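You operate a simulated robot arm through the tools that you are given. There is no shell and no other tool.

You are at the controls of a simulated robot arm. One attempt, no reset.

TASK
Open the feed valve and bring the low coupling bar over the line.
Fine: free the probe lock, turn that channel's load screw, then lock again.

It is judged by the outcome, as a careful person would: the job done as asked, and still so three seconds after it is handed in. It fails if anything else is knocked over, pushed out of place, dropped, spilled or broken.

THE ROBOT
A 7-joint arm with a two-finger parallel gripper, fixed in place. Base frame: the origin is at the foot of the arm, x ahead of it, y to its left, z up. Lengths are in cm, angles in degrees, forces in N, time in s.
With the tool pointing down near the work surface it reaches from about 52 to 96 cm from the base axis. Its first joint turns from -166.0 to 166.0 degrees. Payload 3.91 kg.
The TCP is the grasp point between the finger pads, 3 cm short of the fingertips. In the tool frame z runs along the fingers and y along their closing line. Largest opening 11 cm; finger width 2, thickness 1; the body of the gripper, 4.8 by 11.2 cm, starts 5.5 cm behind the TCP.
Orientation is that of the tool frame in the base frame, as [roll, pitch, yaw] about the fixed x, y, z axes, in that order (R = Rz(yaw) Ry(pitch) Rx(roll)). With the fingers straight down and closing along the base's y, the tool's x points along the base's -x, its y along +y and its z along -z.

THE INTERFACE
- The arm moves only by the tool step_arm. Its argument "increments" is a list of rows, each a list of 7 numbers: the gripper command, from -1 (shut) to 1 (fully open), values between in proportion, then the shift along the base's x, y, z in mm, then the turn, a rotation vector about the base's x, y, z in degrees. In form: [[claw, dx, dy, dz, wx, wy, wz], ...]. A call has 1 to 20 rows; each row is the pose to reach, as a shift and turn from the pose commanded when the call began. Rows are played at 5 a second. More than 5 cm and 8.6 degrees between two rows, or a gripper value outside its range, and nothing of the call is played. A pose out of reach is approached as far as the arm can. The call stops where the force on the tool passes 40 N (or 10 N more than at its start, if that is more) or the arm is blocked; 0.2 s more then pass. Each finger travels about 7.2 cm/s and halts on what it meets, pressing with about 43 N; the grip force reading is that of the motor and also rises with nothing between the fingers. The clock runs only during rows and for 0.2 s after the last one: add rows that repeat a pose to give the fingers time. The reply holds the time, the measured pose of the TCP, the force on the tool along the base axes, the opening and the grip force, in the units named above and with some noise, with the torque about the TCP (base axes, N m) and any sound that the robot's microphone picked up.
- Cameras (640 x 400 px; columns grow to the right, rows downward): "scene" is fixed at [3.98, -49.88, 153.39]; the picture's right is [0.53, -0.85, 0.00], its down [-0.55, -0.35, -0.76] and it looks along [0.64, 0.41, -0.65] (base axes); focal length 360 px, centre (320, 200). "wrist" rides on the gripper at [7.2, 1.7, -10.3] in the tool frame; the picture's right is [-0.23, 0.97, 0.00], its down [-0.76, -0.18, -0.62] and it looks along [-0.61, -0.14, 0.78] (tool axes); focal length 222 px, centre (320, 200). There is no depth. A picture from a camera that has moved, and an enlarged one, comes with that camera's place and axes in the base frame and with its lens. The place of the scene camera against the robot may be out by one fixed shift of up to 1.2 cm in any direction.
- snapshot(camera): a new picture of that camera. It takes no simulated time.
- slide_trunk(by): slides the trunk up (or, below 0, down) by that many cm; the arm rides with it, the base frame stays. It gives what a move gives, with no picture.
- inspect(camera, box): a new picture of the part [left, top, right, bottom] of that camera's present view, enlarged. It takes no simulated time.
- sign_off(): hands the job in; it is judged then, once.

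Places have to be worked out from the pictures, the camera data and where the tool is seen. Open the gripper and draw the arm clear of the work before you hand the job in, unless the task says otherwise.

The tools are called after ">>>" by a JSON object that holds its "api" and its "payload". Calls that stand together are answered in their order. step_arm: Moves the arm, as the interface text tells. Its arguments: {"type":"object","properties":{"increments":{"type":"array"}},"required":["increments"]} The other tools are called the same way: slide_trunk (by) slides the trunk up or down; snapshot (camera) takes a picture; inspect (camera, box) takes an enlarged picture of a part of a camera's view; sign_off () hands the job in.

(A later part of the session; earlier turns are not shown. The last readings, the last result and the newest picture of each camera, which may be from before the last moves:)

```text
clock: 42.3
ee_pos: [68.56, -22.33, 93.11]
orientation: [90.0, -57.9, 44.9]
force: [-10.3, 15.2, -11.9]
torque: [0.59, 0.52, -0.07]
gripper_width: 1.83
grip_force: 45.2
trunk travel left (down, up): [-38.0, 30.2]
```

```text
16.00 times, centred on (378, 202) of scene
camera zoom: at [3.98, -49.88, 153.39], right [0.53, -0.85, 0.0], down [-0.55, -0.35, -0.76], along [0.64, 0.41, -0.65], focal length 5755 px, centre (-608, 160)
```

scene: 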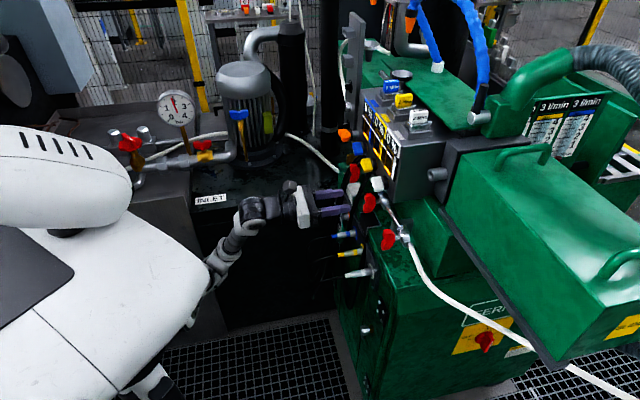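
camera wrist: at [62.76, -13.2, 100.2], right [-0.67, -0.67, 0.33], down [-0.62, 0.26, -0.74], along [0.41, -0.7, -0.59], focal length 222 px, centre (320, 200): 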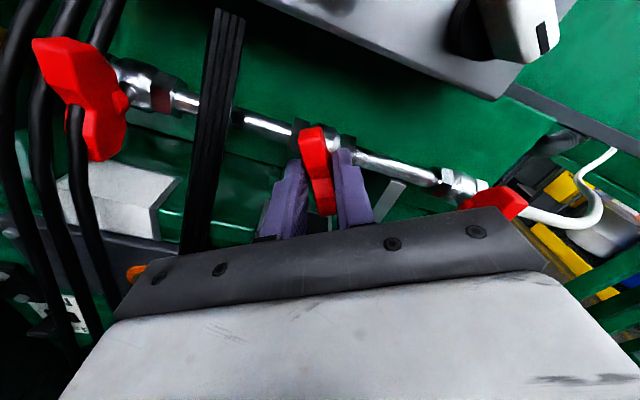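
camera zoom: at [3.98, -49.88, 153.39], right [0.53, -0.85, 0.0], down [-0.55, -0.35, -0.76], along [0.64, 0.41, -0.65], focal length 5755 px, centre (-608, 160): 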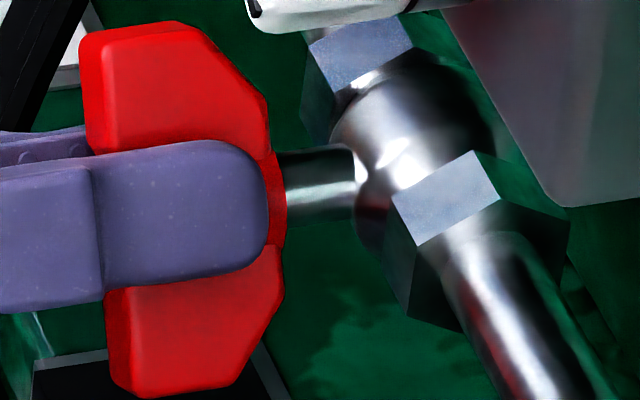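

The wing does turn with the hand (about 32° so far) with the display still at 0 %. I trim about half a millimetre outward and continue another 24°.

>>> {"api": "step_arm", "payload": {"increments": [[-1, -0.2, 0.5, -0.3, 0, 0, 0], [-1, -0.2, 0.5, -0.3, -2.83, 2.83, 0], [-1, -0.2, 0.5, -0.3, -5.66, 5.66, 0], [-1, -0.2, 0.5, -0.3, -8.5, 8.5, 0], [-1, -0.2, 0.5, -0.3, -11.3, 11.3, 0], [-1, -0.2, 0.5, -0.3, -14.1, 14.1, 0], [-1, -0.2, 0.5, -0.3, -17, 17, 0], [-1, -0.2, 0.5, -0.3, -17, 17, 0]]}}

>>> {"api": "inspect", "payload": {"camera": "scene", "box": [346, 80, 442, 180]}}

```text
clock: 44.1
ee_pos: [68.48, -22.21, 93.0]
orientation: [90.0, -33.8, 45.0]
force: [8.7, 3.4, -7.5]
torque: [0.1, 0.12, 0.33]
gripper_width: 1.82
grip_force: 45.4
trunk travel left (down, up): [-38.0, 30.2]
```

```text
4.00 times, centred on (394, 130) of scene
camera zoom: at [3.98, -49.88, 153.39], right [0.53, -0.85, 0.0], down [-0.55, -0.35, -0.76], along [0.64, 0.41, -0.65], focal length 1439 px, centre (24, 480)
```

zoom: 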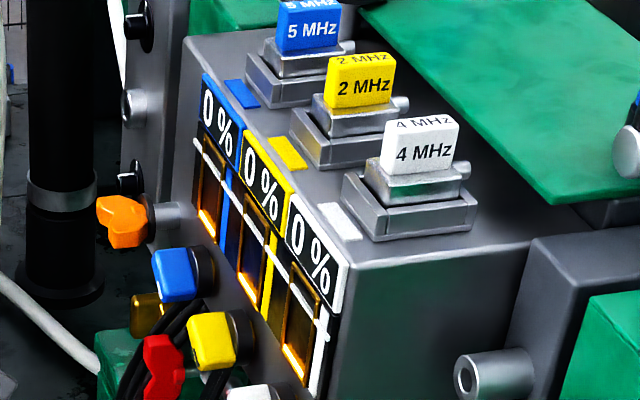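

At 56° still 0 %, and the forces are small. I complete the quarter turn.

>>> {"api": "step_arm", "payload": {"increments": [[-1, 0.3, 0.3, -0.2, -2.83, 2.83, 0], [-1, 0.3, 0.3, -0.2, -5.66, 5.66, 0], [-1, 0.3, 0.3, -0.2, -8.5, 8.5, 0], [-1, 0.3, 0.3, -0.2, -11.3, 11.3, 0], [-1, 0.3, 0.3, -0.2, -14.1, 14.1, 0], [-1, 0.3, 0.3, -0.2, -17, 17, 0], [-1, 0.3, 0.3, -0.2, -19.8, 19.8, 0], [-1, 0.3, 0.3, -0.2, -22.6, 22.6, 0], [-1, 0.3, 0.3, -0.2, -24, 24, 0], [-1, 0.3, 0.3, -0.2, -24, 24, 0]]}}

>>> {"api": "inspect", "payload": {"camera": "scene", "box": [346, 80, 442, 180]}}

>>> {"api": "inspect", "payload": {"camera": "scene", "box": [490, 80, 640, 180]}}

>>> {"api": "inspect", "payload": {"camera": "scene", "box": [330, 170, 426, 230]}}

```text
clock: 46.3
ee_pos: [68.4, -22.26, 93.07]
orientation: [90.1, 0.1, 45.0]
force: [-9.7, 13.9, -22.1]
torque: [0.46, 0.44, -0.07]
gripper_width: 1.83
grip_force: 44.9
trunk travel left (down, up): [-38.0, 30.2]
```

```text
4.00 times, centred on (394, 130) of scene
camera zoom: at [3.98, -49.88, 153.39], right [0.53, -0.85, 0.0], down [-0.55, -0.35, -0.76], along [0.64, 0.41, -0.65], focal length 1439 px, centre (24, 480)
```

zoom: 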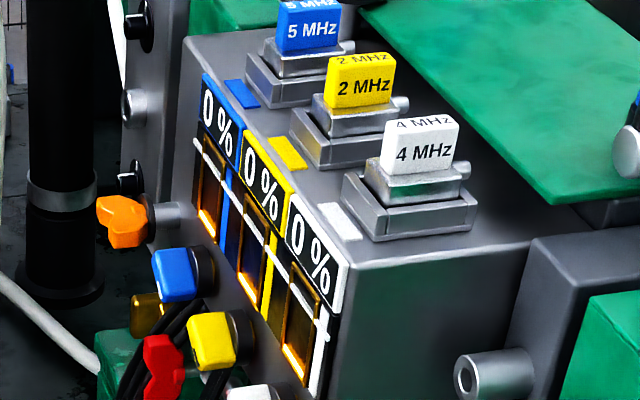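

```text
4.00 times, centred on (565, 130) of scene
camera zoom: at [3.98, -49.88, 153.39], right [0.53, -0.85, 0.0], down [-0.55, -0.35, -0.76], along [0.64, 0.41, -0.65], focal length 1439 px, centre (-660, 480)
```

zoom: 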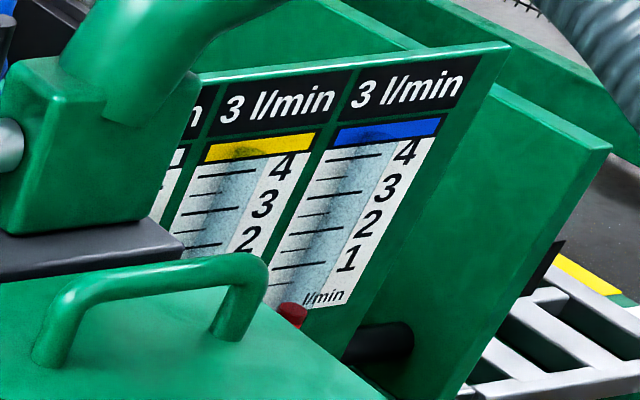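

```text
6.67 times, centred on (378, 200) of scene
camera zoom: at [3.98, -49.88, 153.39], right [0.53, -0.85, 0.0], down [-0.55, -0.35, -0.76], along [0.64, 0.41, -0.65], focal length 2398 px, centre (-67, 200)
```

zoom: 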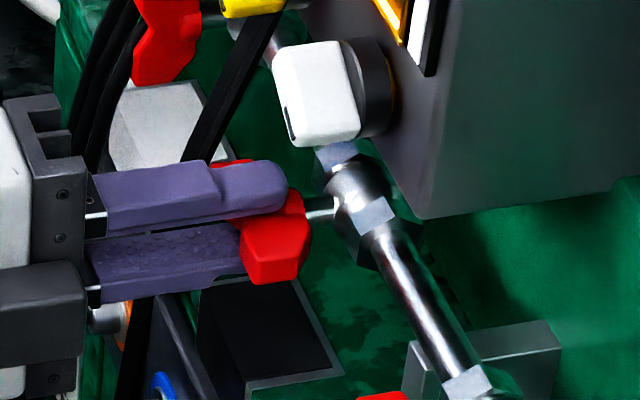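

The middle valve is a full quarter turn over with no change yet. I hold for a few seconds to see whether the bars respond with a delay.

>>> {"api": "step_arm", "payload": {"increments": [[-1, 0, 0, -0.5, 0, 0, 0], [-1, 0, 0, -0.5, 0, 0, 0], [-1, 0, 0, -0.5, 0, 0, 0], [-1, 0, 0, -0.5, 0, 0, 0], [-1, 0, 0, -0.5, 0, 0, 0], [-1, 0, 0, -0.5, 0, 0, 0], [-1, 0, 0, -0.5, 0, 0, 0], [-1, 0, 0, -0.5, 0, 0, 0], [-1, 0, 0, -0.5, 0, 0, 0], [-1, 0, 0, -0.5, 0, 0, 0], [-1, 0, 0, -0.5, 0, 0, 0], [-1, 0, 0, -0.5, 0, 0, 0], [-1, 0, 0, -0.5, 0, 0, 0], [-1, 0, 0, -0.5, 0, 0, 0], [-1, 0, 0, -0.5, 0, 0, 0]]}}

>>> {"api": "inspect", "payload": {"camera": "scene", "box": [346, 80, 442, 180]}}

>>> {"api": "snapshot", "payload": {"camera": "wrist"}}

```text
clock: 49.5
ee_pos: [68.42, -22.1, 93.07]
orientation: [90.0, 0.0, 45.0]
force: [-4.6, 11.3, -18.8]
torque: [0.44, 0.37, 0.09]
gripper_width: 1.83
grip_force: 45.0
trunk travel left (down, up): [-38.0, 30.2]
```

```text
4.00 times, centred on (394, 130) of scene
camera zoom: at [3.98, -49.88, 153.39], right [0.53, -0.85, 0.0], down [-0.55, -0.35, -0.76], along [0.64, 0.41, -0.65], focal length 1439 px, centre (24, 480)
```

zoom: 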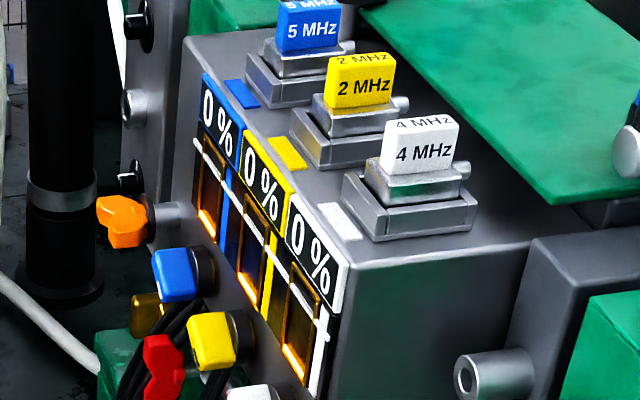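

```text
taken
camera wrist: at [66.22, -9.73, 94.69], right [-0.16, -0.16, 0.97], down [-0.98, -0.1, -0.18], along [0.12, -0.98, -0.14], focal length 222 px, centre (320, 200)
```

wrist: 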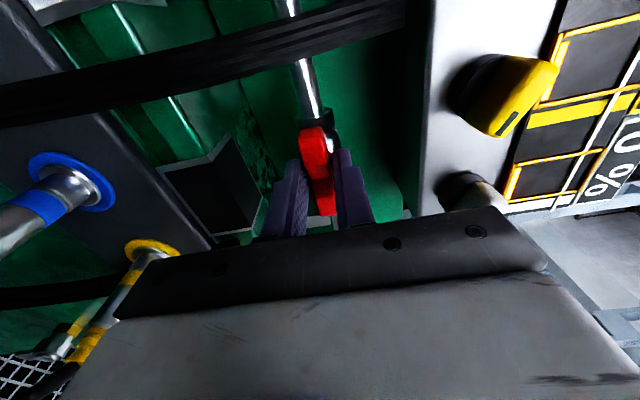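

No response at all, so the middle valve is not the one (at least alone). I turn it back exactly a quarter turn so it ends as I found it.

>>> {"api": "step_arm", "payload": {"increments": [[-1, -0.2, 0.2, -0.4, 2.83, -2.83, 0], [-1, -0.2, 0.2, -0.4, 5.66, -5.66, 0], [-1, -0.2, 0.2, -0.4, 8.5, -8.5, 0], [-1, -0.2, 0.2, -0.4, 11.3, -11.3, 0], [-1, -0.2, 0.2, -0.4, 14.1, -14.1, 0], [-1, -0.2, 0.2, -0.4, 17, -17, 0], [-1, -0.2, 0.2, -0.4, 19.8, -19.8, 0], [-1, -0.2, 0.2, -0.4, 22.6, -22.6, 0], [-1, -0.2, 0.2, -0.4, 25.5, -25.5, 0], [-1, -0.2, 0.2, -0.4, 28.3, -28.3, 0], [-1, -0.2, 0.2, -0.4, 31.1, -31.1, 0], [-1, -0.2, 0.2, -0.4, 31.82, -31.82, 0], [-1, -0.2, 0.2, -0.4, 31.82, -31.82, 0]]}}

```text
clock: 52.3
ee_pos: [68.31, -22.25, 93.12]
orientation: [89.8, -45.2, 45.0]
force: [19.9, -8.4, 12.8]
torque: [-0.42, -0.42, 0.43]
gripper_width: 1.81
grip_force: 44.4
trunk travel left (down, up): [-38.0, 30.2]
```

>>> {"api": "step_arm", "payload": {"increments": [[-1, 0.6, -0.2, 0.4, 0, 0, 0], [-1, 0.6, -0.2, 0.4, 2.83, -2.83, 0], [-1, 0.6, -0.2, 0.4, 5.66, -5.66, 0], [-1, 0.6, -0.2, 0.4, 8.5, -8.5, 0], [-1, 0.6, -0.2, 0.4, 11.3, -11.3, 0], [-1, 0.6, -0.2, 0.4, 14.1, -14.1, 0], [-1, 0.6, -0.2, 0.4, 17, -17, 0], [-1, 0.6, -0.2, 0.4, 19.8, -19.8, 0], [-1, 0.6, -0.2, 0.4, 22.6, -22.6, 0], [-1, 0.6, -0.2, 0.4, 25.5, -25.5, 0], [-1, 0.6, -0.2, 0.4, 28.3, -28.3, 0], [-1, 0.6, -0.2, 0.4, 31.1, -31.1, 0], [-1, 0.6, -0.2, 0.4, 31.82, -31.82, 0], [-1, 0.6, -0.2, 0.4, 31.82, -31.82, 0]]}}

>>> {"api": "snapshot", "payload": {"camera": "wrist"}}

>>> {"api": "inspect", "payload": {"camera": "scene", "box": [346, 80, 442, 180]}}

```text
clock: 55.3
ee_pos: [68.38, -22.42, 93.23]
orientation: [-81.7, -89.9, -143.6]
force: [4.5, -12.6, 14.3]
torque: [-0.7, -0.55, -0.18]
gripper_width: 1.81
grip_force: 44.9
trunk travel left (down, up): [-38.0, 30.2]
```

```text
taken
camera wrist: at [59.76, -16.15, 100.41], right [-0.69, -0.69, -0.23], down [-0.31, 0.57, -0.76], along [0.65, -0.45, -0.61], focal length 222 px, centre (320, 200)
```

wrist: 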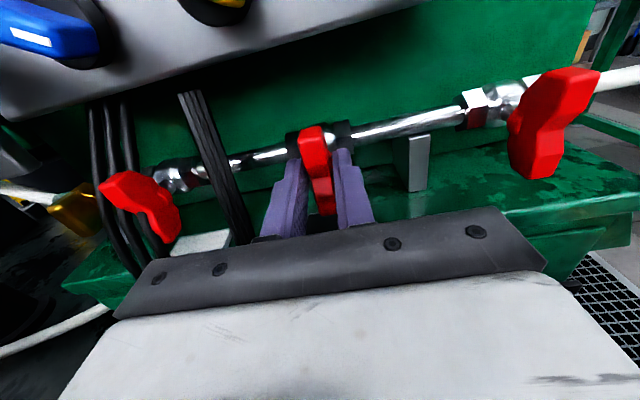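

```text
4.00 times, centred on (394, 130) of scene
camera zoom: at [3.98, -49.88, 153.39], right [0.53, -0.85, 0.0], down [-0.55, -0.35, -0.76], along [0.64, 0.41, -0.65], focal length 1439 px, centre (24, 480)
```

zoom: 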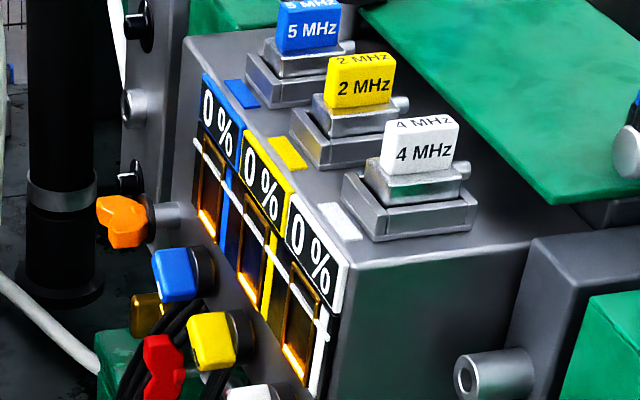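

The middle valve is back upright. I open the fingers, back straight out, and check it stayed where it was.

>>> {"api": "step_arm", "payload": {"increments": [[-0.7, 0, 0, 0, 0, 0, 0], [-0.4, 0, 0, 0, 0, 0, 0], [-0.1, 0, 0, 0, 0, 0, 0], [-0.1, 0, 0, 0, 0, 0, 0], [-0.1, -10, 10, 0, 0, 0, 0], [-0.1, -20, 20, 0, 0, 0, 0], [-0.1, -30, 30, 0, 0, 0, 0], [-0.1, -38, 38, 0, 0, 0, 0], [-0.1, -38, 38, 0, 0, 0, 0]]}}

>>> {"api": "snapshot", "payload": {"camera": "wrist"}}

>>> {"api": "inspect", "payload": {"camera": "scene", "box": [330, 170, 426, 230]}}

```text
clock: 57.3
ee_pos: [64.76, -18.35, 93.04]
orientation: [-154.7, -89.9, -70.3]
force: [0.0, 1.0, 0.3]
torque: [-0.02, 0.01, -0.03]
gripper_width: 4.94
grip_force: 0.0
trunk travel left (down, up): [-38.0, 30.2]
```

```text
taken
camera wrist: at [56.17, -12.25, 100.41], right [-0.69, -0.69, -0.23], down [-0.31, 0.57, -0.76], along [0.65, -0.45, -0.61], focal length 222 px, centre (320, 200)
```

wrist: 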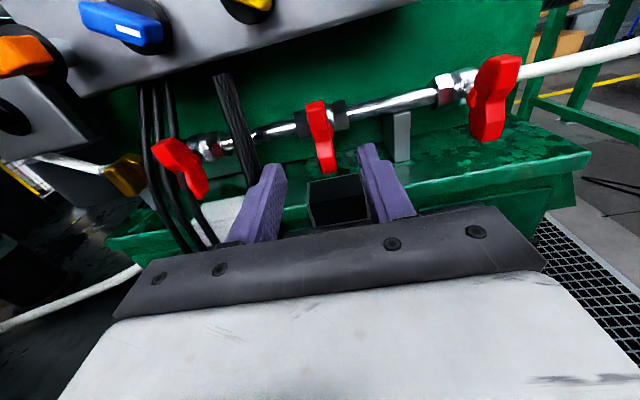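

```text
6.67 times, centred on (378, 200) of scene
camera zoom: at [3.98, -49.88, 153.39], right [0.53, -0.85, 0.0], down [-0.55, -0.35, -0.76], along [0.64, 0.41, -0.65], focal length 2398 px, centre (-67, 200)
```

zoom: 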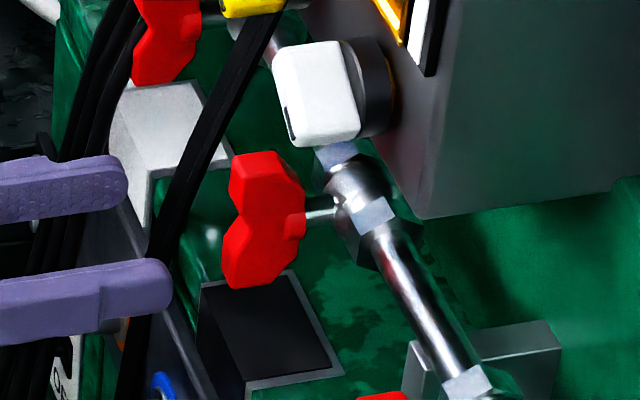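

The middle valve looks exactly as before. Next candidate is the right valve, where the thick white hose joins the pipe (u≈-19). I slide right at this stand-off distance to see whether I can reach it.

>>> {"api": "step_arm", "payload": {"increments": [[-0.1, -20, -20, 0, 0, 0, 0], [-0.1, -40, -40, 0, 0, 0, 0], [-0.1, -60, -60, 0, 0, 0, 0], [-0.1, -80, -80, 0, 0, 0, 0], [-0.1, -97, -97, 0, 0, 0, 0], [-0.1, -97, -97, 0, 0, 0, 0]]}}

>>> {"api": "snapshot", "payload": {"camera": "wrist"}}

>>> {"api": "snapshot", "payload": {"camera": "scene"}}

```text
clock: 58.3
ee_pos: [60.88, -28.09, 94.59]
orientation: [122.4, -89.8, 14.3]
force: [3.3, 23.9, -6.5]
torque: [0.35, -0.05, -0.02]
gripper_width: 3.95
grip_force: 0.0
out of reach, approached as far as the arm can: row 1, 2, 3, 4, 5
trunk travel left (down, up): [-38.0, 30.2]
stopped in row 5: the force on the tool passed its limit at 50 N (the readings are from after the stop); the commanded pose is now the measured one
```

```text
taken
camera wrist: at [52.21, -22.24, 101.85], right [-0.67, -0.71, -0.22], down [-0.34, 0.56, -0.76], along [0.66, -0.43, -0.61], focal length 222 px, centre (320, 200)
```

wrist: 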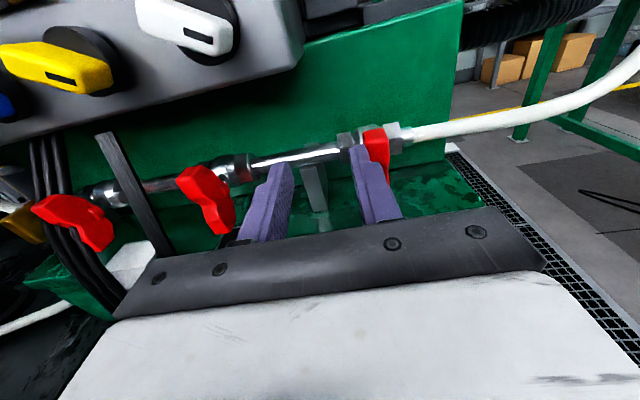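

```text
taken
```

scene: 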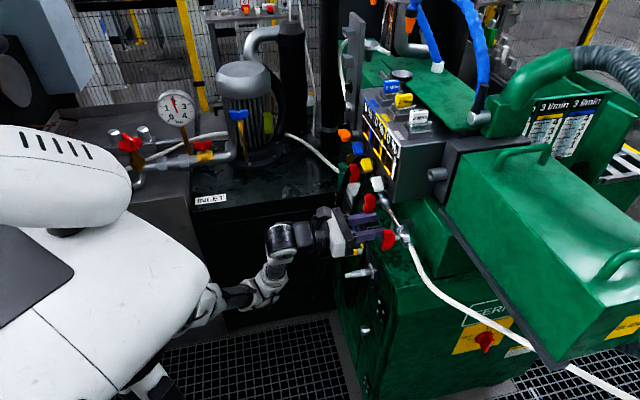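

The arm could not keep its stand-off distance there, drifted forward and the right finger touched the right handle. I move back left at once, and then out.

>>> {"api": "step_arm", "payload": {"increments": [[-0.1, 10, 10, 0, 0, 0, 0], [-0.1, 20, 20, 0, 0, 0, 0], [-0.1, 20, 20, 0, 0, 0, 0]]}}

>>> {"api": "snapshot", "payload": {"camera": "wrist"}}

>>> {"api": "inspect", "payload": {"camera": "scene", "box": [344, 190, 440, 250]}}

```text
clock: 59.1
ee_pos: [62.61, -26.71, 94.54]
orientation: [141.4, -89.8, -5.4]
force: [0.1, -0.9, -0.2]
torque: [0.0, 0.01, 0.0]
gripper_width: 4.96
grip_force: 0.0
trunk travel left (down, up): [-38.0, 30.2]
```

```text
taken
camera wrist: at [53.97, -20.56, 101.8], right [-0.68, -0.7, -0.23], down [-0.33, 0.56, -0.76], along [0.66, -0.44, -0.61], focal length 222 px, centre (320, 200)
```

wrist: 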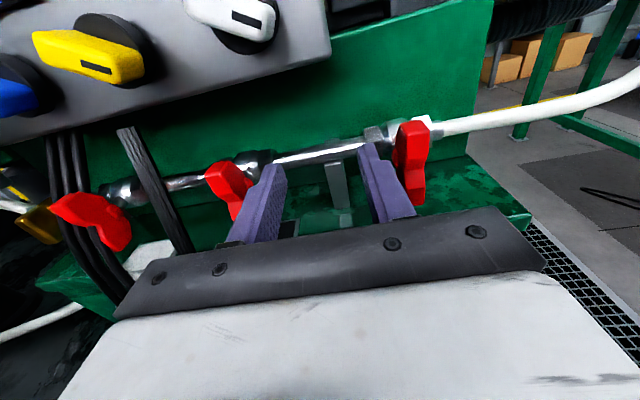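

```text
6.67 times, centred on (392, 220) of scene
camera zoom: at [3.98, -49.88, 153.39], right [0.53, -0.85, 0.0], down [-0.55, -0.35, -0.76], along [0.64, 0.41, -0.65], focal length 2398 px, centre (-160, 67)
```

zoom: 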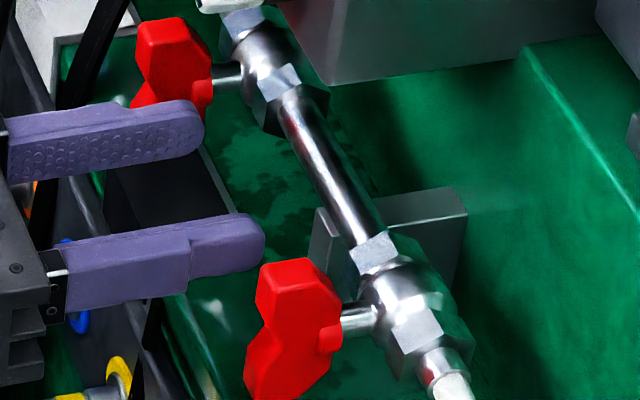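

The right handle looks unchanged. I try a small straight retreat from between the two handles and check where the arm really goes.

>>> {"api": "step_arm", "payload": {"increments": [[-0.1, -5, 5, 0, 0, 0, 0], [-0.1, -10, 10, 0, 0, 0, 0], [-0.1, -10, 10, 0, 0, 0, 0]]}}

```text
clock: 59.9
ee_pos: [62.08, -25.77, 94.67]
orientation: [143.3, -89.7, -7.0]
force: [-0.1, 0.1, -0.6]
torque: [0.01, 0.01, 0.03]
gripper_width: 4.94
grip_force: 0.1
out of reach, approached as far as the arm can: row 2, 3
trunk travel left (down, up): [-38.0, 30.2]
```

The arm is at its folding limit here. I close the fingers to make the hand slim and slip left and back in small moves.

>>> {"api": "step_arm", "payload": {"increments": [[-0.6, 0, 0, 0, 0, 0, 0], [-1, 0, 0, 0, 0, 0, 0], [-1, 6, 7, 0, 0, 0, 0], [-1, 10, 16, 0, 0, 0, 0], [-1, 10, 25, 0, 0, 0, 0], [-1, 10, 35, 0, 0, 0, 0], [-1, 10, 35, 0, 0, 0, 0]]}}

>>> {"api": "snapshot", "payload": {"camera": "wrist"}}

```text
clock: 61.5
ee_pos: [63.61, -22.47, 94.89]
orientation: [143.8, -89.8, -7.6]
force: [-0.6, 0.5, -0.5]
torque: [0.01, 0.01, 0.01]
gripper_width: 0.0
grip_force: 37.5
out of reach, approached as far as the arm can: row 6, 7
trunk travel left (down, up): [-38.0, 30.2]
```

```text
taken
camera wrist: at [54.83, -16.47, 102.14], right [-0.68, -0.7, -0.23], down [-0.33, 0.56, -0.76], along [0.66, -0.44, -0.61], focal length 222 px, centre (320, 200)
```

wrist: 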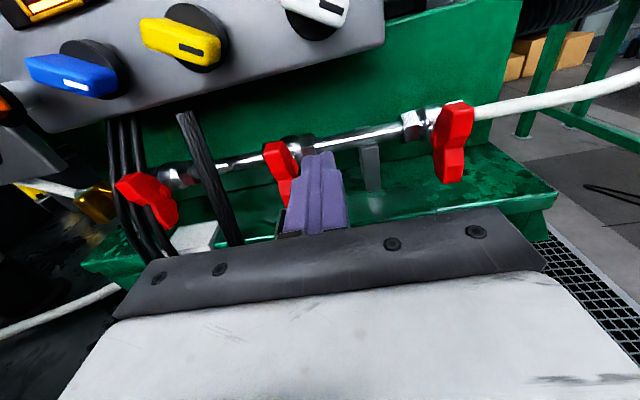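

The fingertips are now in front of the handles. I move further left and out to a comfortable distance.

>>> {"api": "step_arm", "payload": {"increments": [[-1, 3, 15, 0, 0, 0, 0], [-1, 8, 30, 0, 0, 0, 0], [-1, 15, 50, 0, 0, 0, 0], [-1, 25, 73, 0, 0, 0, 0], [-1, 25, 73, 0, 0, 0, 0]]}}

>>> {"api": "inspect", "payload": {"camera": "scene", "box": [344, 190, 440, 250]}}

>>> {"api": "snapshot", "payload": {"camera": "wrist"}}

```text
clock: 62.7
ee_pos: [65.98, -15.09, 94.9]
orientation: [140.0, -89.8, -4.0]
force: [-0.7, 0.5, 0.3]
torque: [-0.01, -0.01, -0.01]
gripper_width: 0.0
grip_force: 37.5
trunk travel left (down, up): [-38.0, 30.2]
```

```text
6.67 times, centred on (392, 220) of scene
camera zoom: at [3.98, -49.88, 153.39], right [0.53, -0.85, 0.0], down [-0.55, -0.35, -0.76], along [0.64, 0.41, -0.65], focal length 2398 px, centre (-160, 67)
```

zoom: 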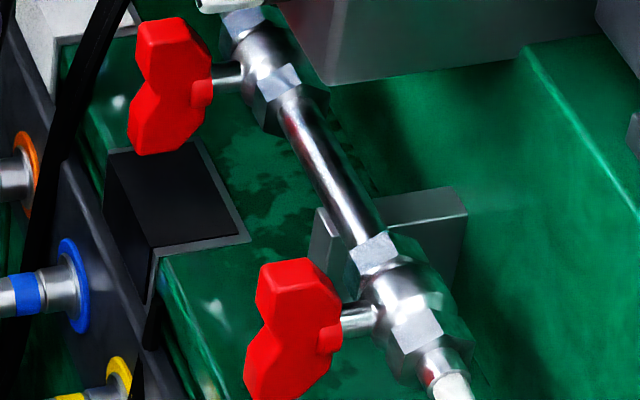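

```text
taken
camera wrist: at [57.4, -9.12, 102.14], right [-0.68, -0.7, -0.22], down [-0.33, 0.56, -0.76], along [0.66, -0.44, -0.61], focal length 222 px, centre (320, 200)
```

wrist: 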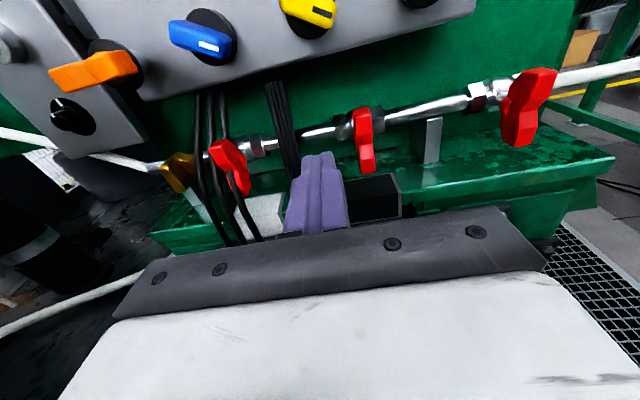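

Both handles look as they were. I examine the left valve and the cables around it before deciding.

>>> {"api": "inspect", "payload": {"camera": "wrist", "box": [150, 110, 278, 200]}}

>>> {"api": "inspect", "payload": {"camera": "scene", "box": [328, 140, 392, 200]}}

```text
4.44 times, centred on (214, 155) of wrist
camera zoom: at [57.4, -9.12, 102.14], right [-0.68, -0.7, -0.22], down [-0.33, 0.56, -0.76], along [0.66, -0.44, -0.61], focal length 987 px, centre (791, 400)
```

zoom: 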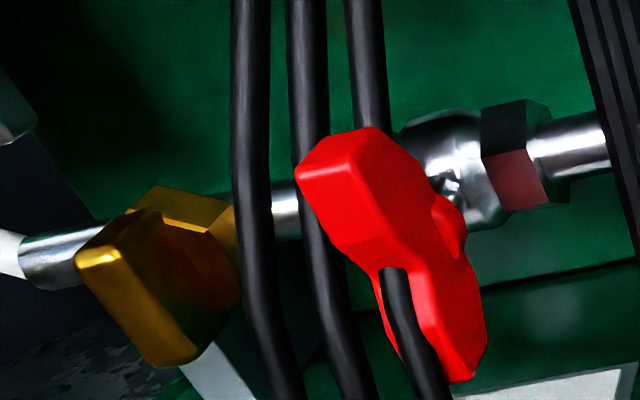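

```text
6.67 times, centred on (360, 170) of scene
camera zoom: at [3.98, -49.88, 153.39], right [0.53, -0.85, 0.0], down [-0.55, -0.35, -0.76], along [0.64, 0.41, -0.65], focal length 2398 px, centre (53, 400)
```

zoom: 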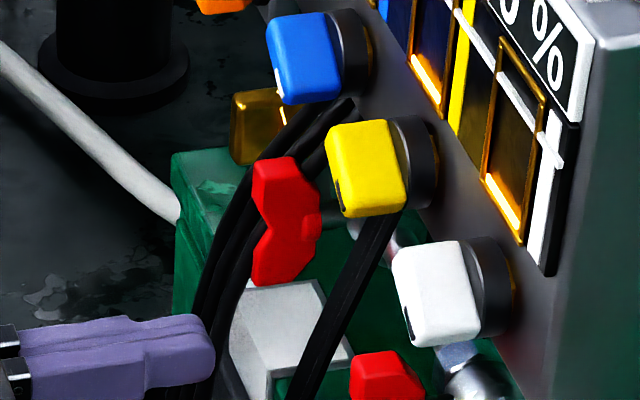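

The third cable visibly passes through the left handle, so cables are just scenery there. I try the right valve next: I raise the trunk so the arm hangs lower relative to its shoulder, which should let it fold closer.

>>> {"api": "slide_trunk", "payload": {"by": 22}}

>>> {"api": "step_arm", "payload": {"increments": [[-1, -20, -5, -25, 0, 0, 0], [-1, -40, -15, -50, 0, 0, 0], [-1, -60, -30, -80, 0, 0, 0], [-1, -80, -50, -110, 0, 0, 0], [-1, -100, -75, -140, 0, 0, 0], [-1, -115, -95, -165, 0, 0, 0], [-1, -125, -105, -190, 0, 0, 0], [-1, -130, -111, -215, 0, 0, 0], [-1, -130, -111, -215, 0, 0, 0]]}}

>>> {"api": "snapshot", "payload": {"camera": "wrist"}}

>>> {"api": "snapshot", "payload": {"camera": "scene"}}

```text
clock: 65.1
ee_pos: [66.13, -15.06, 116.92]
orientation: [141.6, -89.8, -5.5]
force: [-0.5, -0.5, 0.6]
torque: [-0.03, -0.02, -0.02]
gripper_width: 0.01
grip_force: 38.1
trunk travel left (down, up): [-60.0, 8.2]
```

```text
clock: 66.2
ee_pos: [64.63, -22.35, 104.5]
orientation: [-15.0, -88.5, 152.4]
force: [0.3, 3.2, 2.3]
torque: [-0.05, -0.02, 0.04]
gripper_width: 0.02
grip_force: 37.9
out of reach, approached as far as the arm can: row 1, 2, 3, 4, 5
trunk travel left (down, up): [-60.0, 8.2]
stopped in row 5: the force on the tool passed its limit at 89 N (the readings are from after the stop); the commanded pose is now the measured one
```

```text
taken
camera wrist: at [55.6, -16.42, 111.42], right [-0.65, -0.72, -0.23], down [-0.32, 0.54, -0.78], along [0.69, -0.43, -0.59], focal length 222 px, centre (320, 200)
```

wrist: 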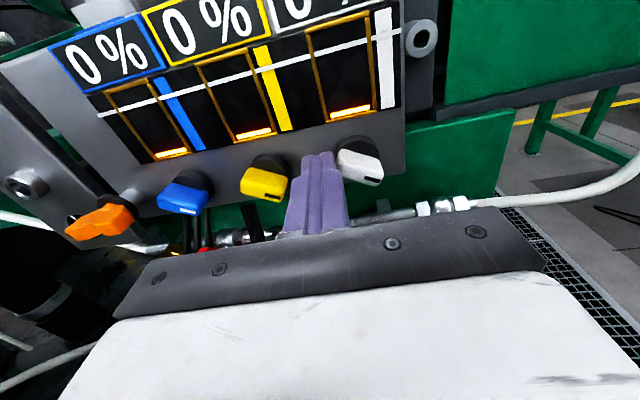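

```text
taken
```

scene: 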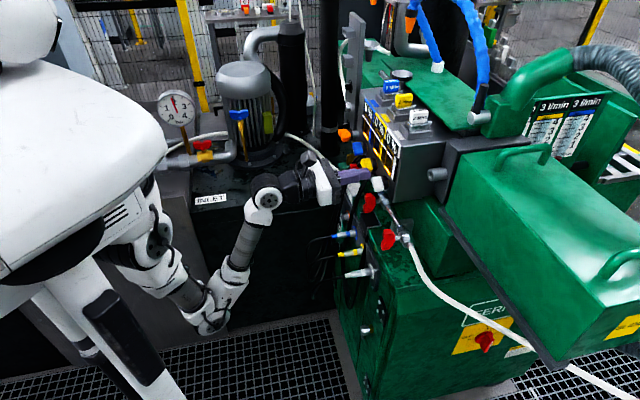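

The arm again drifted forward and touched beside the white knob. I stop, check the white knob closely, and move out along the way I came in.

>>> {"api": "inspect", "payload": {"camera": "wrist", "box": [220, 130, 412, 250]}}

>>> {"api": "inspect", "payload": {"camera": "scene", "box": [344, 150, 408, 190]}}

```text
3.33 times, centred on (316, 190) of wrist
camera zoom: at [55.6, -16.42, 111.42], right [-0.65, -0.72, -0.23], down [-0.32, 0.54, -0.78], along [0.69, -0.43, -0.59], focal length 740 px, centre (333, 233)
```

zoom: 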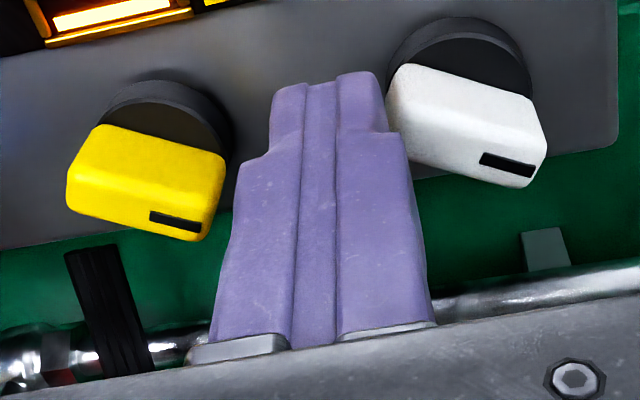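

```text
10.00 times, centred on (376, 170) of scene
camera zoom: at [3.98, -49.88, 153.39], right [0.53, -0.85, 0.0], down [-0.55, -0.35, -0.76], along [0.64, 0.41, -0.65], focal length 3597 px, centre (-240, 500)
```

zoom: 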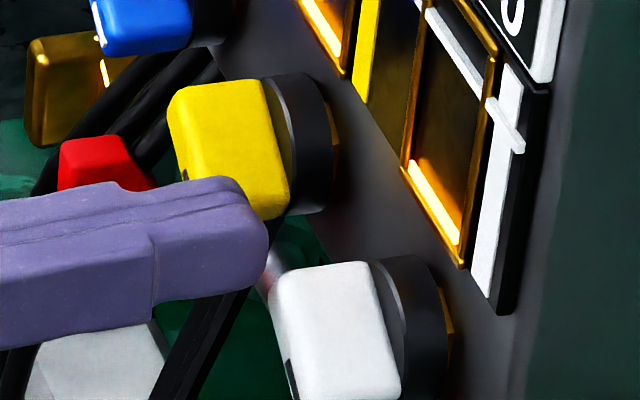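

The white knob is still parallel to the yellow one, so it was not turned. I back out left and away.

>>> {"api": "step_arm", "payload": {"increments": [[-1, 2, 12, 0, 0, 0, 0], [-1, 5, 28, 5, 0, 0, 0], [-1, 10, 48, 20, 0, 0, 0], [-1, 15, 70, 40, 0, 0, 0], [-1, 15, 70, 40, 0, 0, 0]]}}

>>> {"api": "inspect", "payload": {"camera": "wrist", "box": [160, 60, 448, 240]}}

```text
clock: 67.4
ee_pos: [66.47, -15.52, 108.46]
orientation: [-14.2, -88.6, 151.6]
force: [-0.3, 0.3, 0.4]
torque: [0.01, -0.01, 0.0]
gripper_width: 0.0
grip_force: 37.9
out of reach, approached as far as the arm can: row 2, 3, 4, 5
trunk travel left (down, up): [-60.0, 8.2]
```

```text
2.22 times, centred on (304, 150) of wrist
camera zoom: at [57.46, -9.58, 115.49], right [-0.65, -0.72, -0.23], down [-0.32, 0.54, -0.78], along [0.68, -0.43, -0.59], focal length 494 px, centre (356, 311)
```

zoom: 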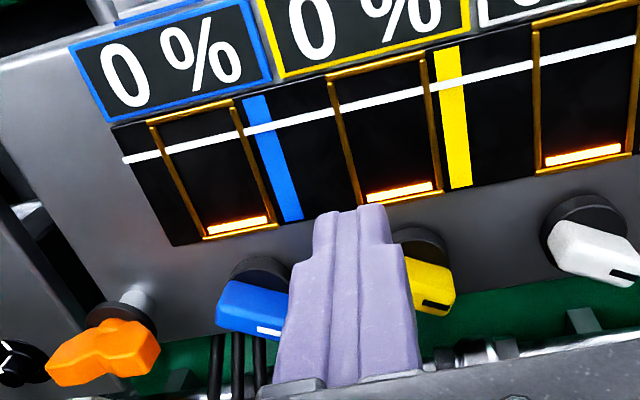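

From all the reach limits so far I find the arm folds closest when the trunk is LOW (arm reaching up), not high. So I move the arm up relative to the trunk, correct a small 2–3° orientation drift, and then lower the trunk.

>>> {"api": "step_arm", "payload": {"increments": [[-1, 0, 0, 40, 0, 0, 0], [-1, 0, 0, 80, 0.4, 0.4, -1], [-1, 0, 0, 120, 0.9, 0.9, -2.4], [-1, 0, 0, 160, 0.9, 0.9, -2.4], [-1, 0, 0, 200, 0.9, 0.9, -2.4], [-1, 0, 0, 240, 0.9, 0.9, -2.4], [-1, 0, 0, 260, 0.9, 0.9, -2.4], [-1, 0, 0, 260, 0.9, 0.9, -2.4]]}}

>>> {"api": "snapshot", "payload": {"camera": "wrist"}}

>>> {"api": "snapshot", "payload": {"camera": "scene"}}

```text
clock: 69.2
ee_pos: [66.39, -15.37, 134.33]
orientation: [-78.8, -89.7, -146.2]
force: [0.9, -0.9, -0.1]
torque: [0.02, -0.01, 0.0]
gripper_width: 0.02
grip_force: 37.7
trunk travel left (down, up): [-60.0, 8.2]
```

```text
taken
camera wrist: at [57.7, -9.3, 141.62], right [-0.69, -0.69, -0.23], down [-0.31, 0.57, -0.76], along [0.66, -0.45, -0.61], focal length 222 px, centre (320, 200)
```

wrist: 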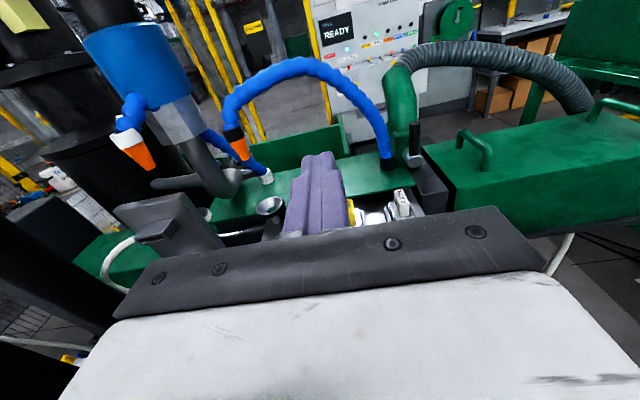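

```text
taken
```

scene: 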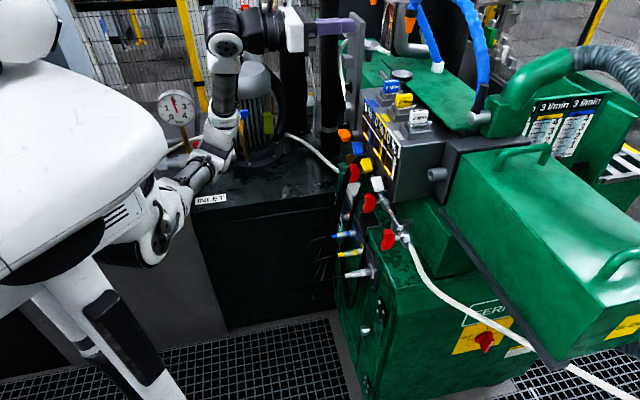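

Orientation is straight again. At this safe height I move right to u≈-19 to see whether the arm can hold the stand-off there.

>>> {"api": "step_arm", "payload": {"increments": [[-1, -30, -24, 0, 0, 0, 0], [-1, -60, -48, 0, 0, 0, 0], [-1, -90, -72, 0, 0, 0, 0], [-1, -120, -96, 0, 0, 0, 0], [-1, -132, -107, 0, 0, 0, 0], [-1, -132, -107, 0, 0, 0, 0]]}}

```text
clock: 70.6
ee_pos: [53.02, -26.23, 134.51]
orientation: [-77.4, -89.6, -147.6]
force: [-0.3, 0.2, 0.4]
torque: [-0.01, -0.02, -0.01]
gripper_width: 0.0
grip_force: 37.8
trunk travel left (down, up): [-60.0, 8.2]
```

That works with no reach problem. I lower the trunk to bring the hand in front of the right valve, stopping slightly high to look.

>>> {"api": "slide_trunk", "payload": {"by": -38}}

>>> {"api": "snapshot", "payload": {"camera": "wrist"}}

>>> {"api": "snapshot", "payload": {"camera": "scene"}}

```text
clock: 74.3
ee_pos: [53.18, -26.16, 96.51]
orientation: [-76.4, -89.6, -148.6]
force: [0.3, 0.8, 0.1]
torque: [-0.01, -0.02, -0.04]
gripper_width: 0.0
grip_force: 37.6
trunk travel left (down, up): [-22.0, 46.2]
```

```text
taken
camera wrist: at [44.54, -20.07, 103.71], right [-0.69, -0.69, -0.23], down [-0.31, 0.57, -0.76], along [0.66, -0.45, -0.6], focal length 222 px, centre (320, 200)
```

wrist: 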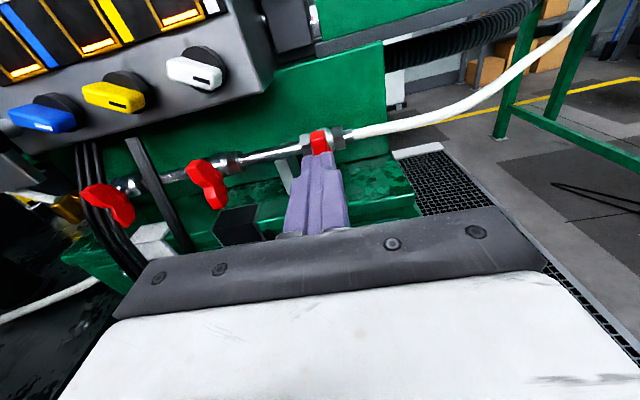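

```text
taken
```

scene: 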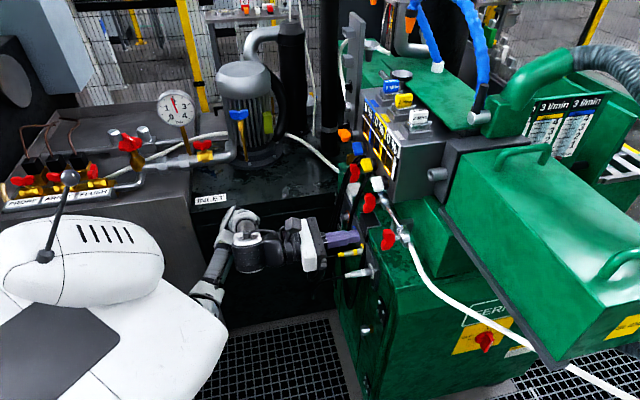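

Lowering the trunk has uncovered a labelled valve bank at far left. I zoom in to read the labels.

>>> {"api": "inspect", "payload": {"camera": "scene", "box": [0, 130, 128, 210]}}

>>> {"api": "inspect", "payload": {"camera": "scene", "box": [0, 170, 64, 215]}}

>>> {"api": "inspect", "payload": {"camera": "scene", "box": [56, 165, 136, 215]}}

```text
5.00 times, centred on (64, 170) of scene
camera zoom: at [3.98, -49.88, 153.39], right [0.53, -0.85, 0.0], down [-0.55, -0.35, -0.76], along [0.64, 0.41, -0.65], focal length 1798 px, centre (1600, 350)
```

zoom: 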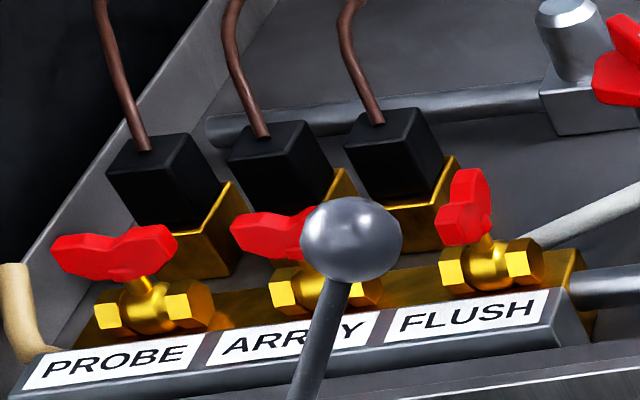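

```text
8.89 times, centred on (32, 192) of scene
camera zoom: at [3.98, -49.88, 153.39], right [0.53, -0.85, 0.0], down [-0.55, -0.35, -0.76], along [0.64, 0.41, -0.65], focal length 3197 px, centre (2880, 267)
```

zoom: 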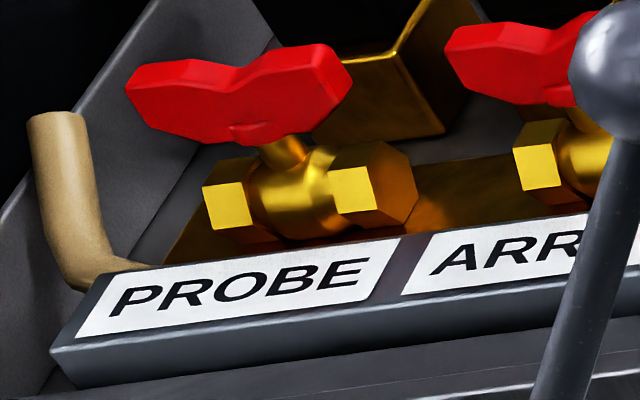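

```text
8.00 times, centred on (96, 190) of scene
camera zoom: at [3.98, -49.88, 153.39], right [0.53, -0.85, 0.0], down [-0.55, -0.35, -0.76], along [0.64, 0.41, -0.65], focal length 2878 px, centre (2112, 280)
```

zoom: 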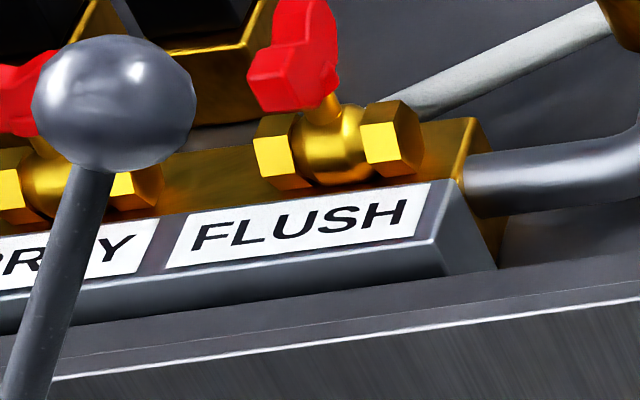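

A labelled bank PROBE / ARRAY / FLUSH is part of the water skid, so it probably supplies this machine's probes. Before testing anything else I study that skid closely.

>>> {"api": "inspect", "payload": {"camera": "scene", "box": [100, 110, 180, 200]}}

>>> {"api": "inspect", "payload": {"camera": "scene", "box": [170, 95, 266, 210]}}

>>> {"api": "inspect", "payload": {"camera": "scene", "box": [0, 100, 240, 250]}}

>>> {"api": "inspect", "payload": {"camera": "scene", "box": [188, 185, 236, 215]}}

```text
4.44 times, centred on (140, 155) of scene
camera zoom: at [3.98, -49.88, 153.39], right [0.53, -0.85, 0.0], down [-0.55, -0.35, -0.76], along [0.64, 0.41, -0.65], focal length 1599 px, centre (1120, 400)
```

zoom: 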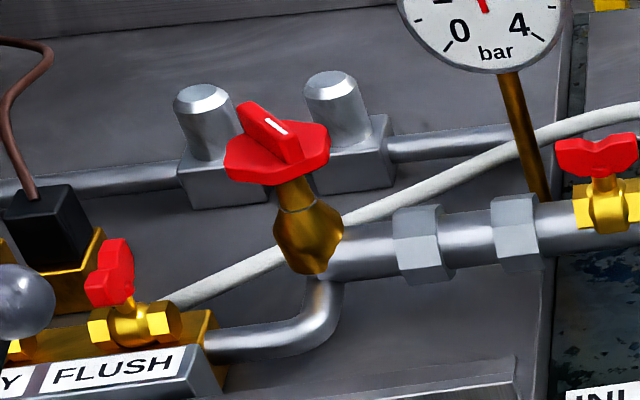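

```text
3.48 times, centred on (218, 152) of scene
camera zoom: at [3.98, -49.88, 153.39], right [0.53, -0.85, 0.0], down [-0.55, -0.35, -0.76], along [0.64, 0.41, -0.65], focal length 1251 px, centre (675, 365)
```

zoom: 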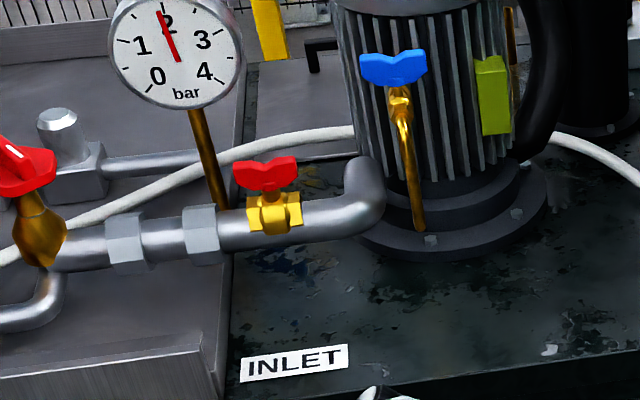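

```text
2.67 times, centred on (120, 175) of scene
camera zoom: at [3.98, -49.88, 153.39], right [0.53, -0.85, 0.0], down [-0.55, -0.35, -0.76], along [0.64, 0.41, -0.65], focal length 959 px, centre (853, 267)
```

zoom: 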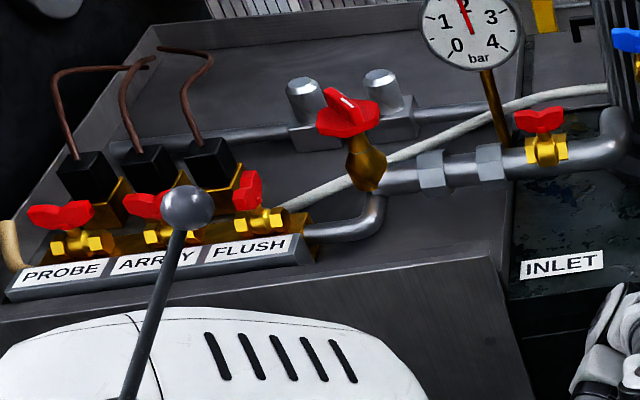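

```text
13.33 times, centred on (212, 200) of scene
camera zoom: at [3.98, -49.88, 153.39], right [0.53, -0.85, 0.0], down [-0.55, -0.35, -0.76], along [0.64, 0.41, -0.65], focal length 4796 px, centre (1760, 200)
```

zoom: 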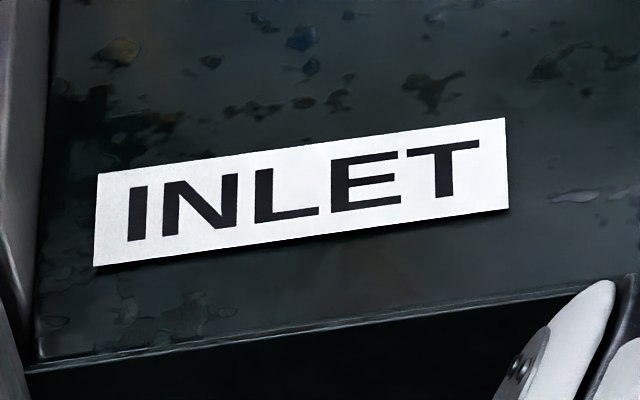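

The skid's PROBE, ARRAY and INLET handles lie along their bodies, FLUSH across. I am already in front of the right chrome valve, so I finish that test first: fingers open to 5 cm, down to hub height, and partly in.

>>> {"api": "step_arm", "payload": {"increments": [[-0.6, 0, 2, -10, 0, 0, 0], [-0.1, 0, 2, -22, 0, 0, 0], [-0.1, 0, 2, -32, 0, 0, 0], [-0.1, 14, -12, -32, 0, 0, 0], [-0.1, 28, -26, -32, 0, 0, 0], [-0.1, 28, -26, -32, 0, 0, 0]]}}

>>> {"api": "inspect", "payload": {"camera": "wrist", "box": [240, 90, 432, 210]}}

>>> {"api": "inspect", "payload": {"camera": "scene", "box": [330, 210, 426, 270]}}

```text
clock: 75.7
ee_pos: [55.95, -28.78, 93.27]
orientation: [-75.9, -89.6, -149.0]
force: [0.1, -0.5, 0.2]
torque: [-0.01, -0.01, 0.01]
gripper_width: 4.94
grip_force: 0.0
trunk travel left (down, up): [-22.0, 46.2]
```

```text
3.33 times, centred on (336, 150) of wrist
camera zoom: at [47.31, -22.66, 100.52], right [-0.69, -0.69, -0.23], down [-0.31, 0.57, -0.76], along [0.66, -0.45, -0.6], focal length 740 px, centre (267, 367)
```

zoom: 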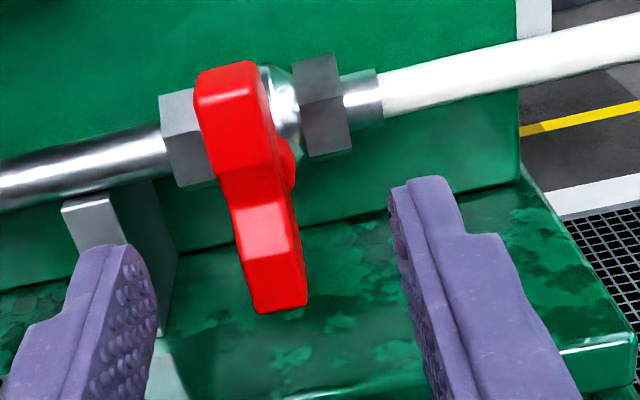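

```text
6.67 times, centred on (378, 240) of scene
camera zoom: at [3.98, -49.88, 153.39], right [0.53, -0.85, 0.0], down [-0.55, -0.35, -0.76], along [0.64, 0.41, -0.65], focal length 2398 px, centre (-67, -67)
```

zoom: 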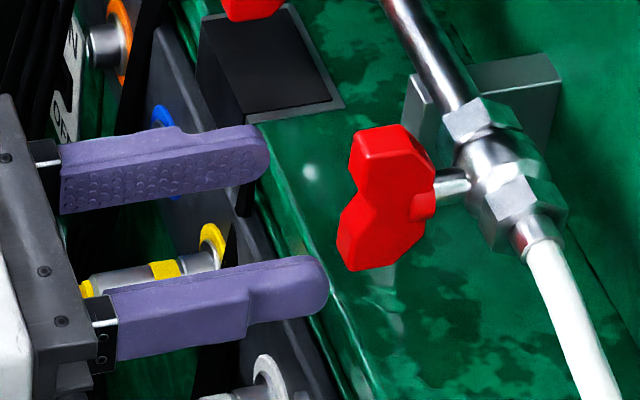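

The right wing is at u≈-19.5, z≈93.3. I advance straddling it and close gently.

>>> {"api": "step_arm", "payload": {"increments": [[-0.1, 10, -6, 0, 0, 0, 0], [-0.1, 20, -16, 0, 0, 0, 0], [-0.1, 32, -28, 0, 0, 0, 0], [-0.1, 32, -28, 0, 0, 0, 0], [-0.4, 32, -28, 0, 0, 0, 0], [-0.7, 32, -28, 0, 0, 0, 0], [-1, 32, -28, 0, 0, 0, 0], [-1, 32, -28, 0, 0, 0, 0]]}}

>>> {"api": "inspect", "payload": {"camera": "scene", "box": [330, 210, 426, 270]}}

```text
clock: 77.5
ee_pos: [59.08, -31.48, 93.35]
orientation: [-76.4, -89.5, -148.6]
force: [3.9, 1.2, 0.7]
torque: [0.01, -0.01, 0.1]
gripper_width: 1.82
grip_force: 45.2
trunk travel left (down, up): [-22.0, 46.2]
```

```text
6.67 times, centred on (378, 240) of scene
camera zoom: at [3.98, -49.88, 153.39], right [0.53, -0.85, 0.0], down [-0.55, -0.35, -0.76], along [0.64, 0.41, -0.65], focal length 2398 px, centre (-67, -67)
```

zoom: 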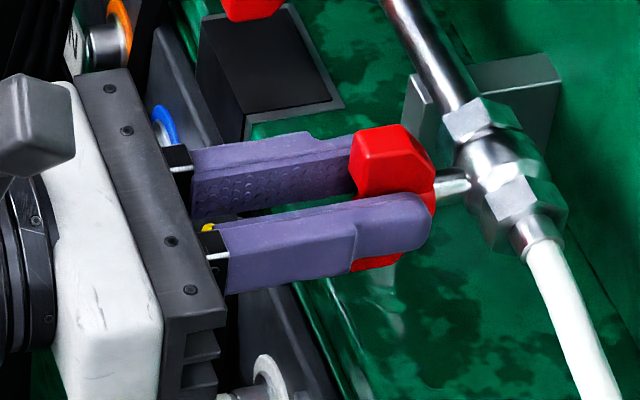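

Gripped cleanly. I turn it counter-clockwise in stages, checking display and force.

>>> {"api": "step_arm", "payload": {"increments": [[-1, 0, 0, 0, -2.83, 2.83, 0], [-1, 0, 0, 0, -5.66, 5.66, 0], [-1, 0, 0, 0, -8.5, 8.5, 0], [-1, 0, 0, 0, -11.3, 11.3, 0], [-1, 0, 0, 0, -14.1, 14.1, 0], [-1, 0, 0, 0, -17, 17, 0], [-1, 0, 0, 0, -17, 17, 0]]}}

>>> {"api": "inspect", "payload": {"camera": "scene", "box": [346, 80, 442, 180]}}

```text
clock: 79.1
ee_pos: [59.22, -31.47, 93.26]
orientation: [89.7, -66.3, 45.5]
force: [9.1, 12.7, 0.9]
torque: [-0.14, -0.16, 0.56]
gripper_width: 1.85
grip_force: 45.1
trunk travel left (down, up): [-22.0, 46.2]
```

```text
4.00 times, centred on (394, 130) of scene
camera zoom: at [3.98, -49.88, 153.39], right [0.53, -0.85, 0.0], down [-0.55, -0.35, -0.76], along [0.64, 0.41, -0.65], focal length 1439 px, centre (24, 480)
```

zoom: 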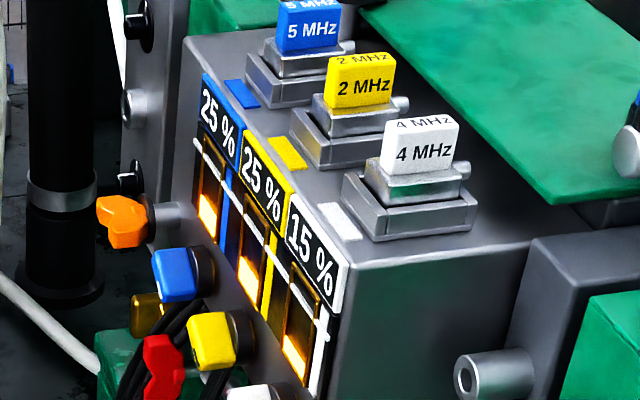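

The bars respond: 25 %, 25 % and 15 %, so this is the feed valve and white (4 MHz) is the low channel. I trim and keep opening toward the full quarter turn.

>>> {"api": "step_arm", "payload": {"increments": [[-1, 0.5, 0.5, 0, 0, 0, 0], [-1, 0.5, 0.5, 0, -2.83, 2.83, 0], [-1, 0.5, 0.5, 0, -5.66, 5.66, 0], [-1, 0.5, 0.5, 0, -8.5, 8.5, 0], [-1, 0.5, 0.5, 0, -11.3, 11.3, 0], [-1, 0.5, 0.5, 0, -14.1, 14.1, 0], [-1, 0.5, 0.5, 0, -17, 17, 0], [-1, 0.5, 0.5, 0, -19.8, 19.8, 0], [-1, 0.5, 0.5, 0, -22.6, 22.6, 0], [-1, 0.5, 0.5, 0, -22.6, 22.6, 0]]}}

>>> {"api": "inspect", "payload": {"camera": "scene", "box": [346, 80, 442, 180]}}

```text
clock: 81.3
ee_pos: [59.31, -31.39, 93.11]
orientation: [90.2, -34.2, 45.2]
force: [-2.5, 33.4, -19.9]
torque: [0.5, 0.44, 0.43]
gripper_width: 1.83
grip_force: 44.9
trunk travel left (down, up): [-22.0, 46.2]
```

```text
4.00 times, centred on (394, 130) of scene
camera zoom: at [3.98, -49.88, 153.39], right [0.53, -0.85, 0.0], down [-0.55, -0.35, -0.76], along [0.64, 0.41, -0.65], focal length 1439 px, centre (24, 480)
```

zoom: 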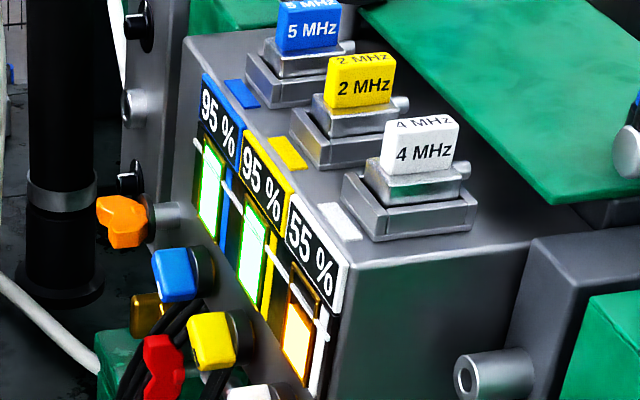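

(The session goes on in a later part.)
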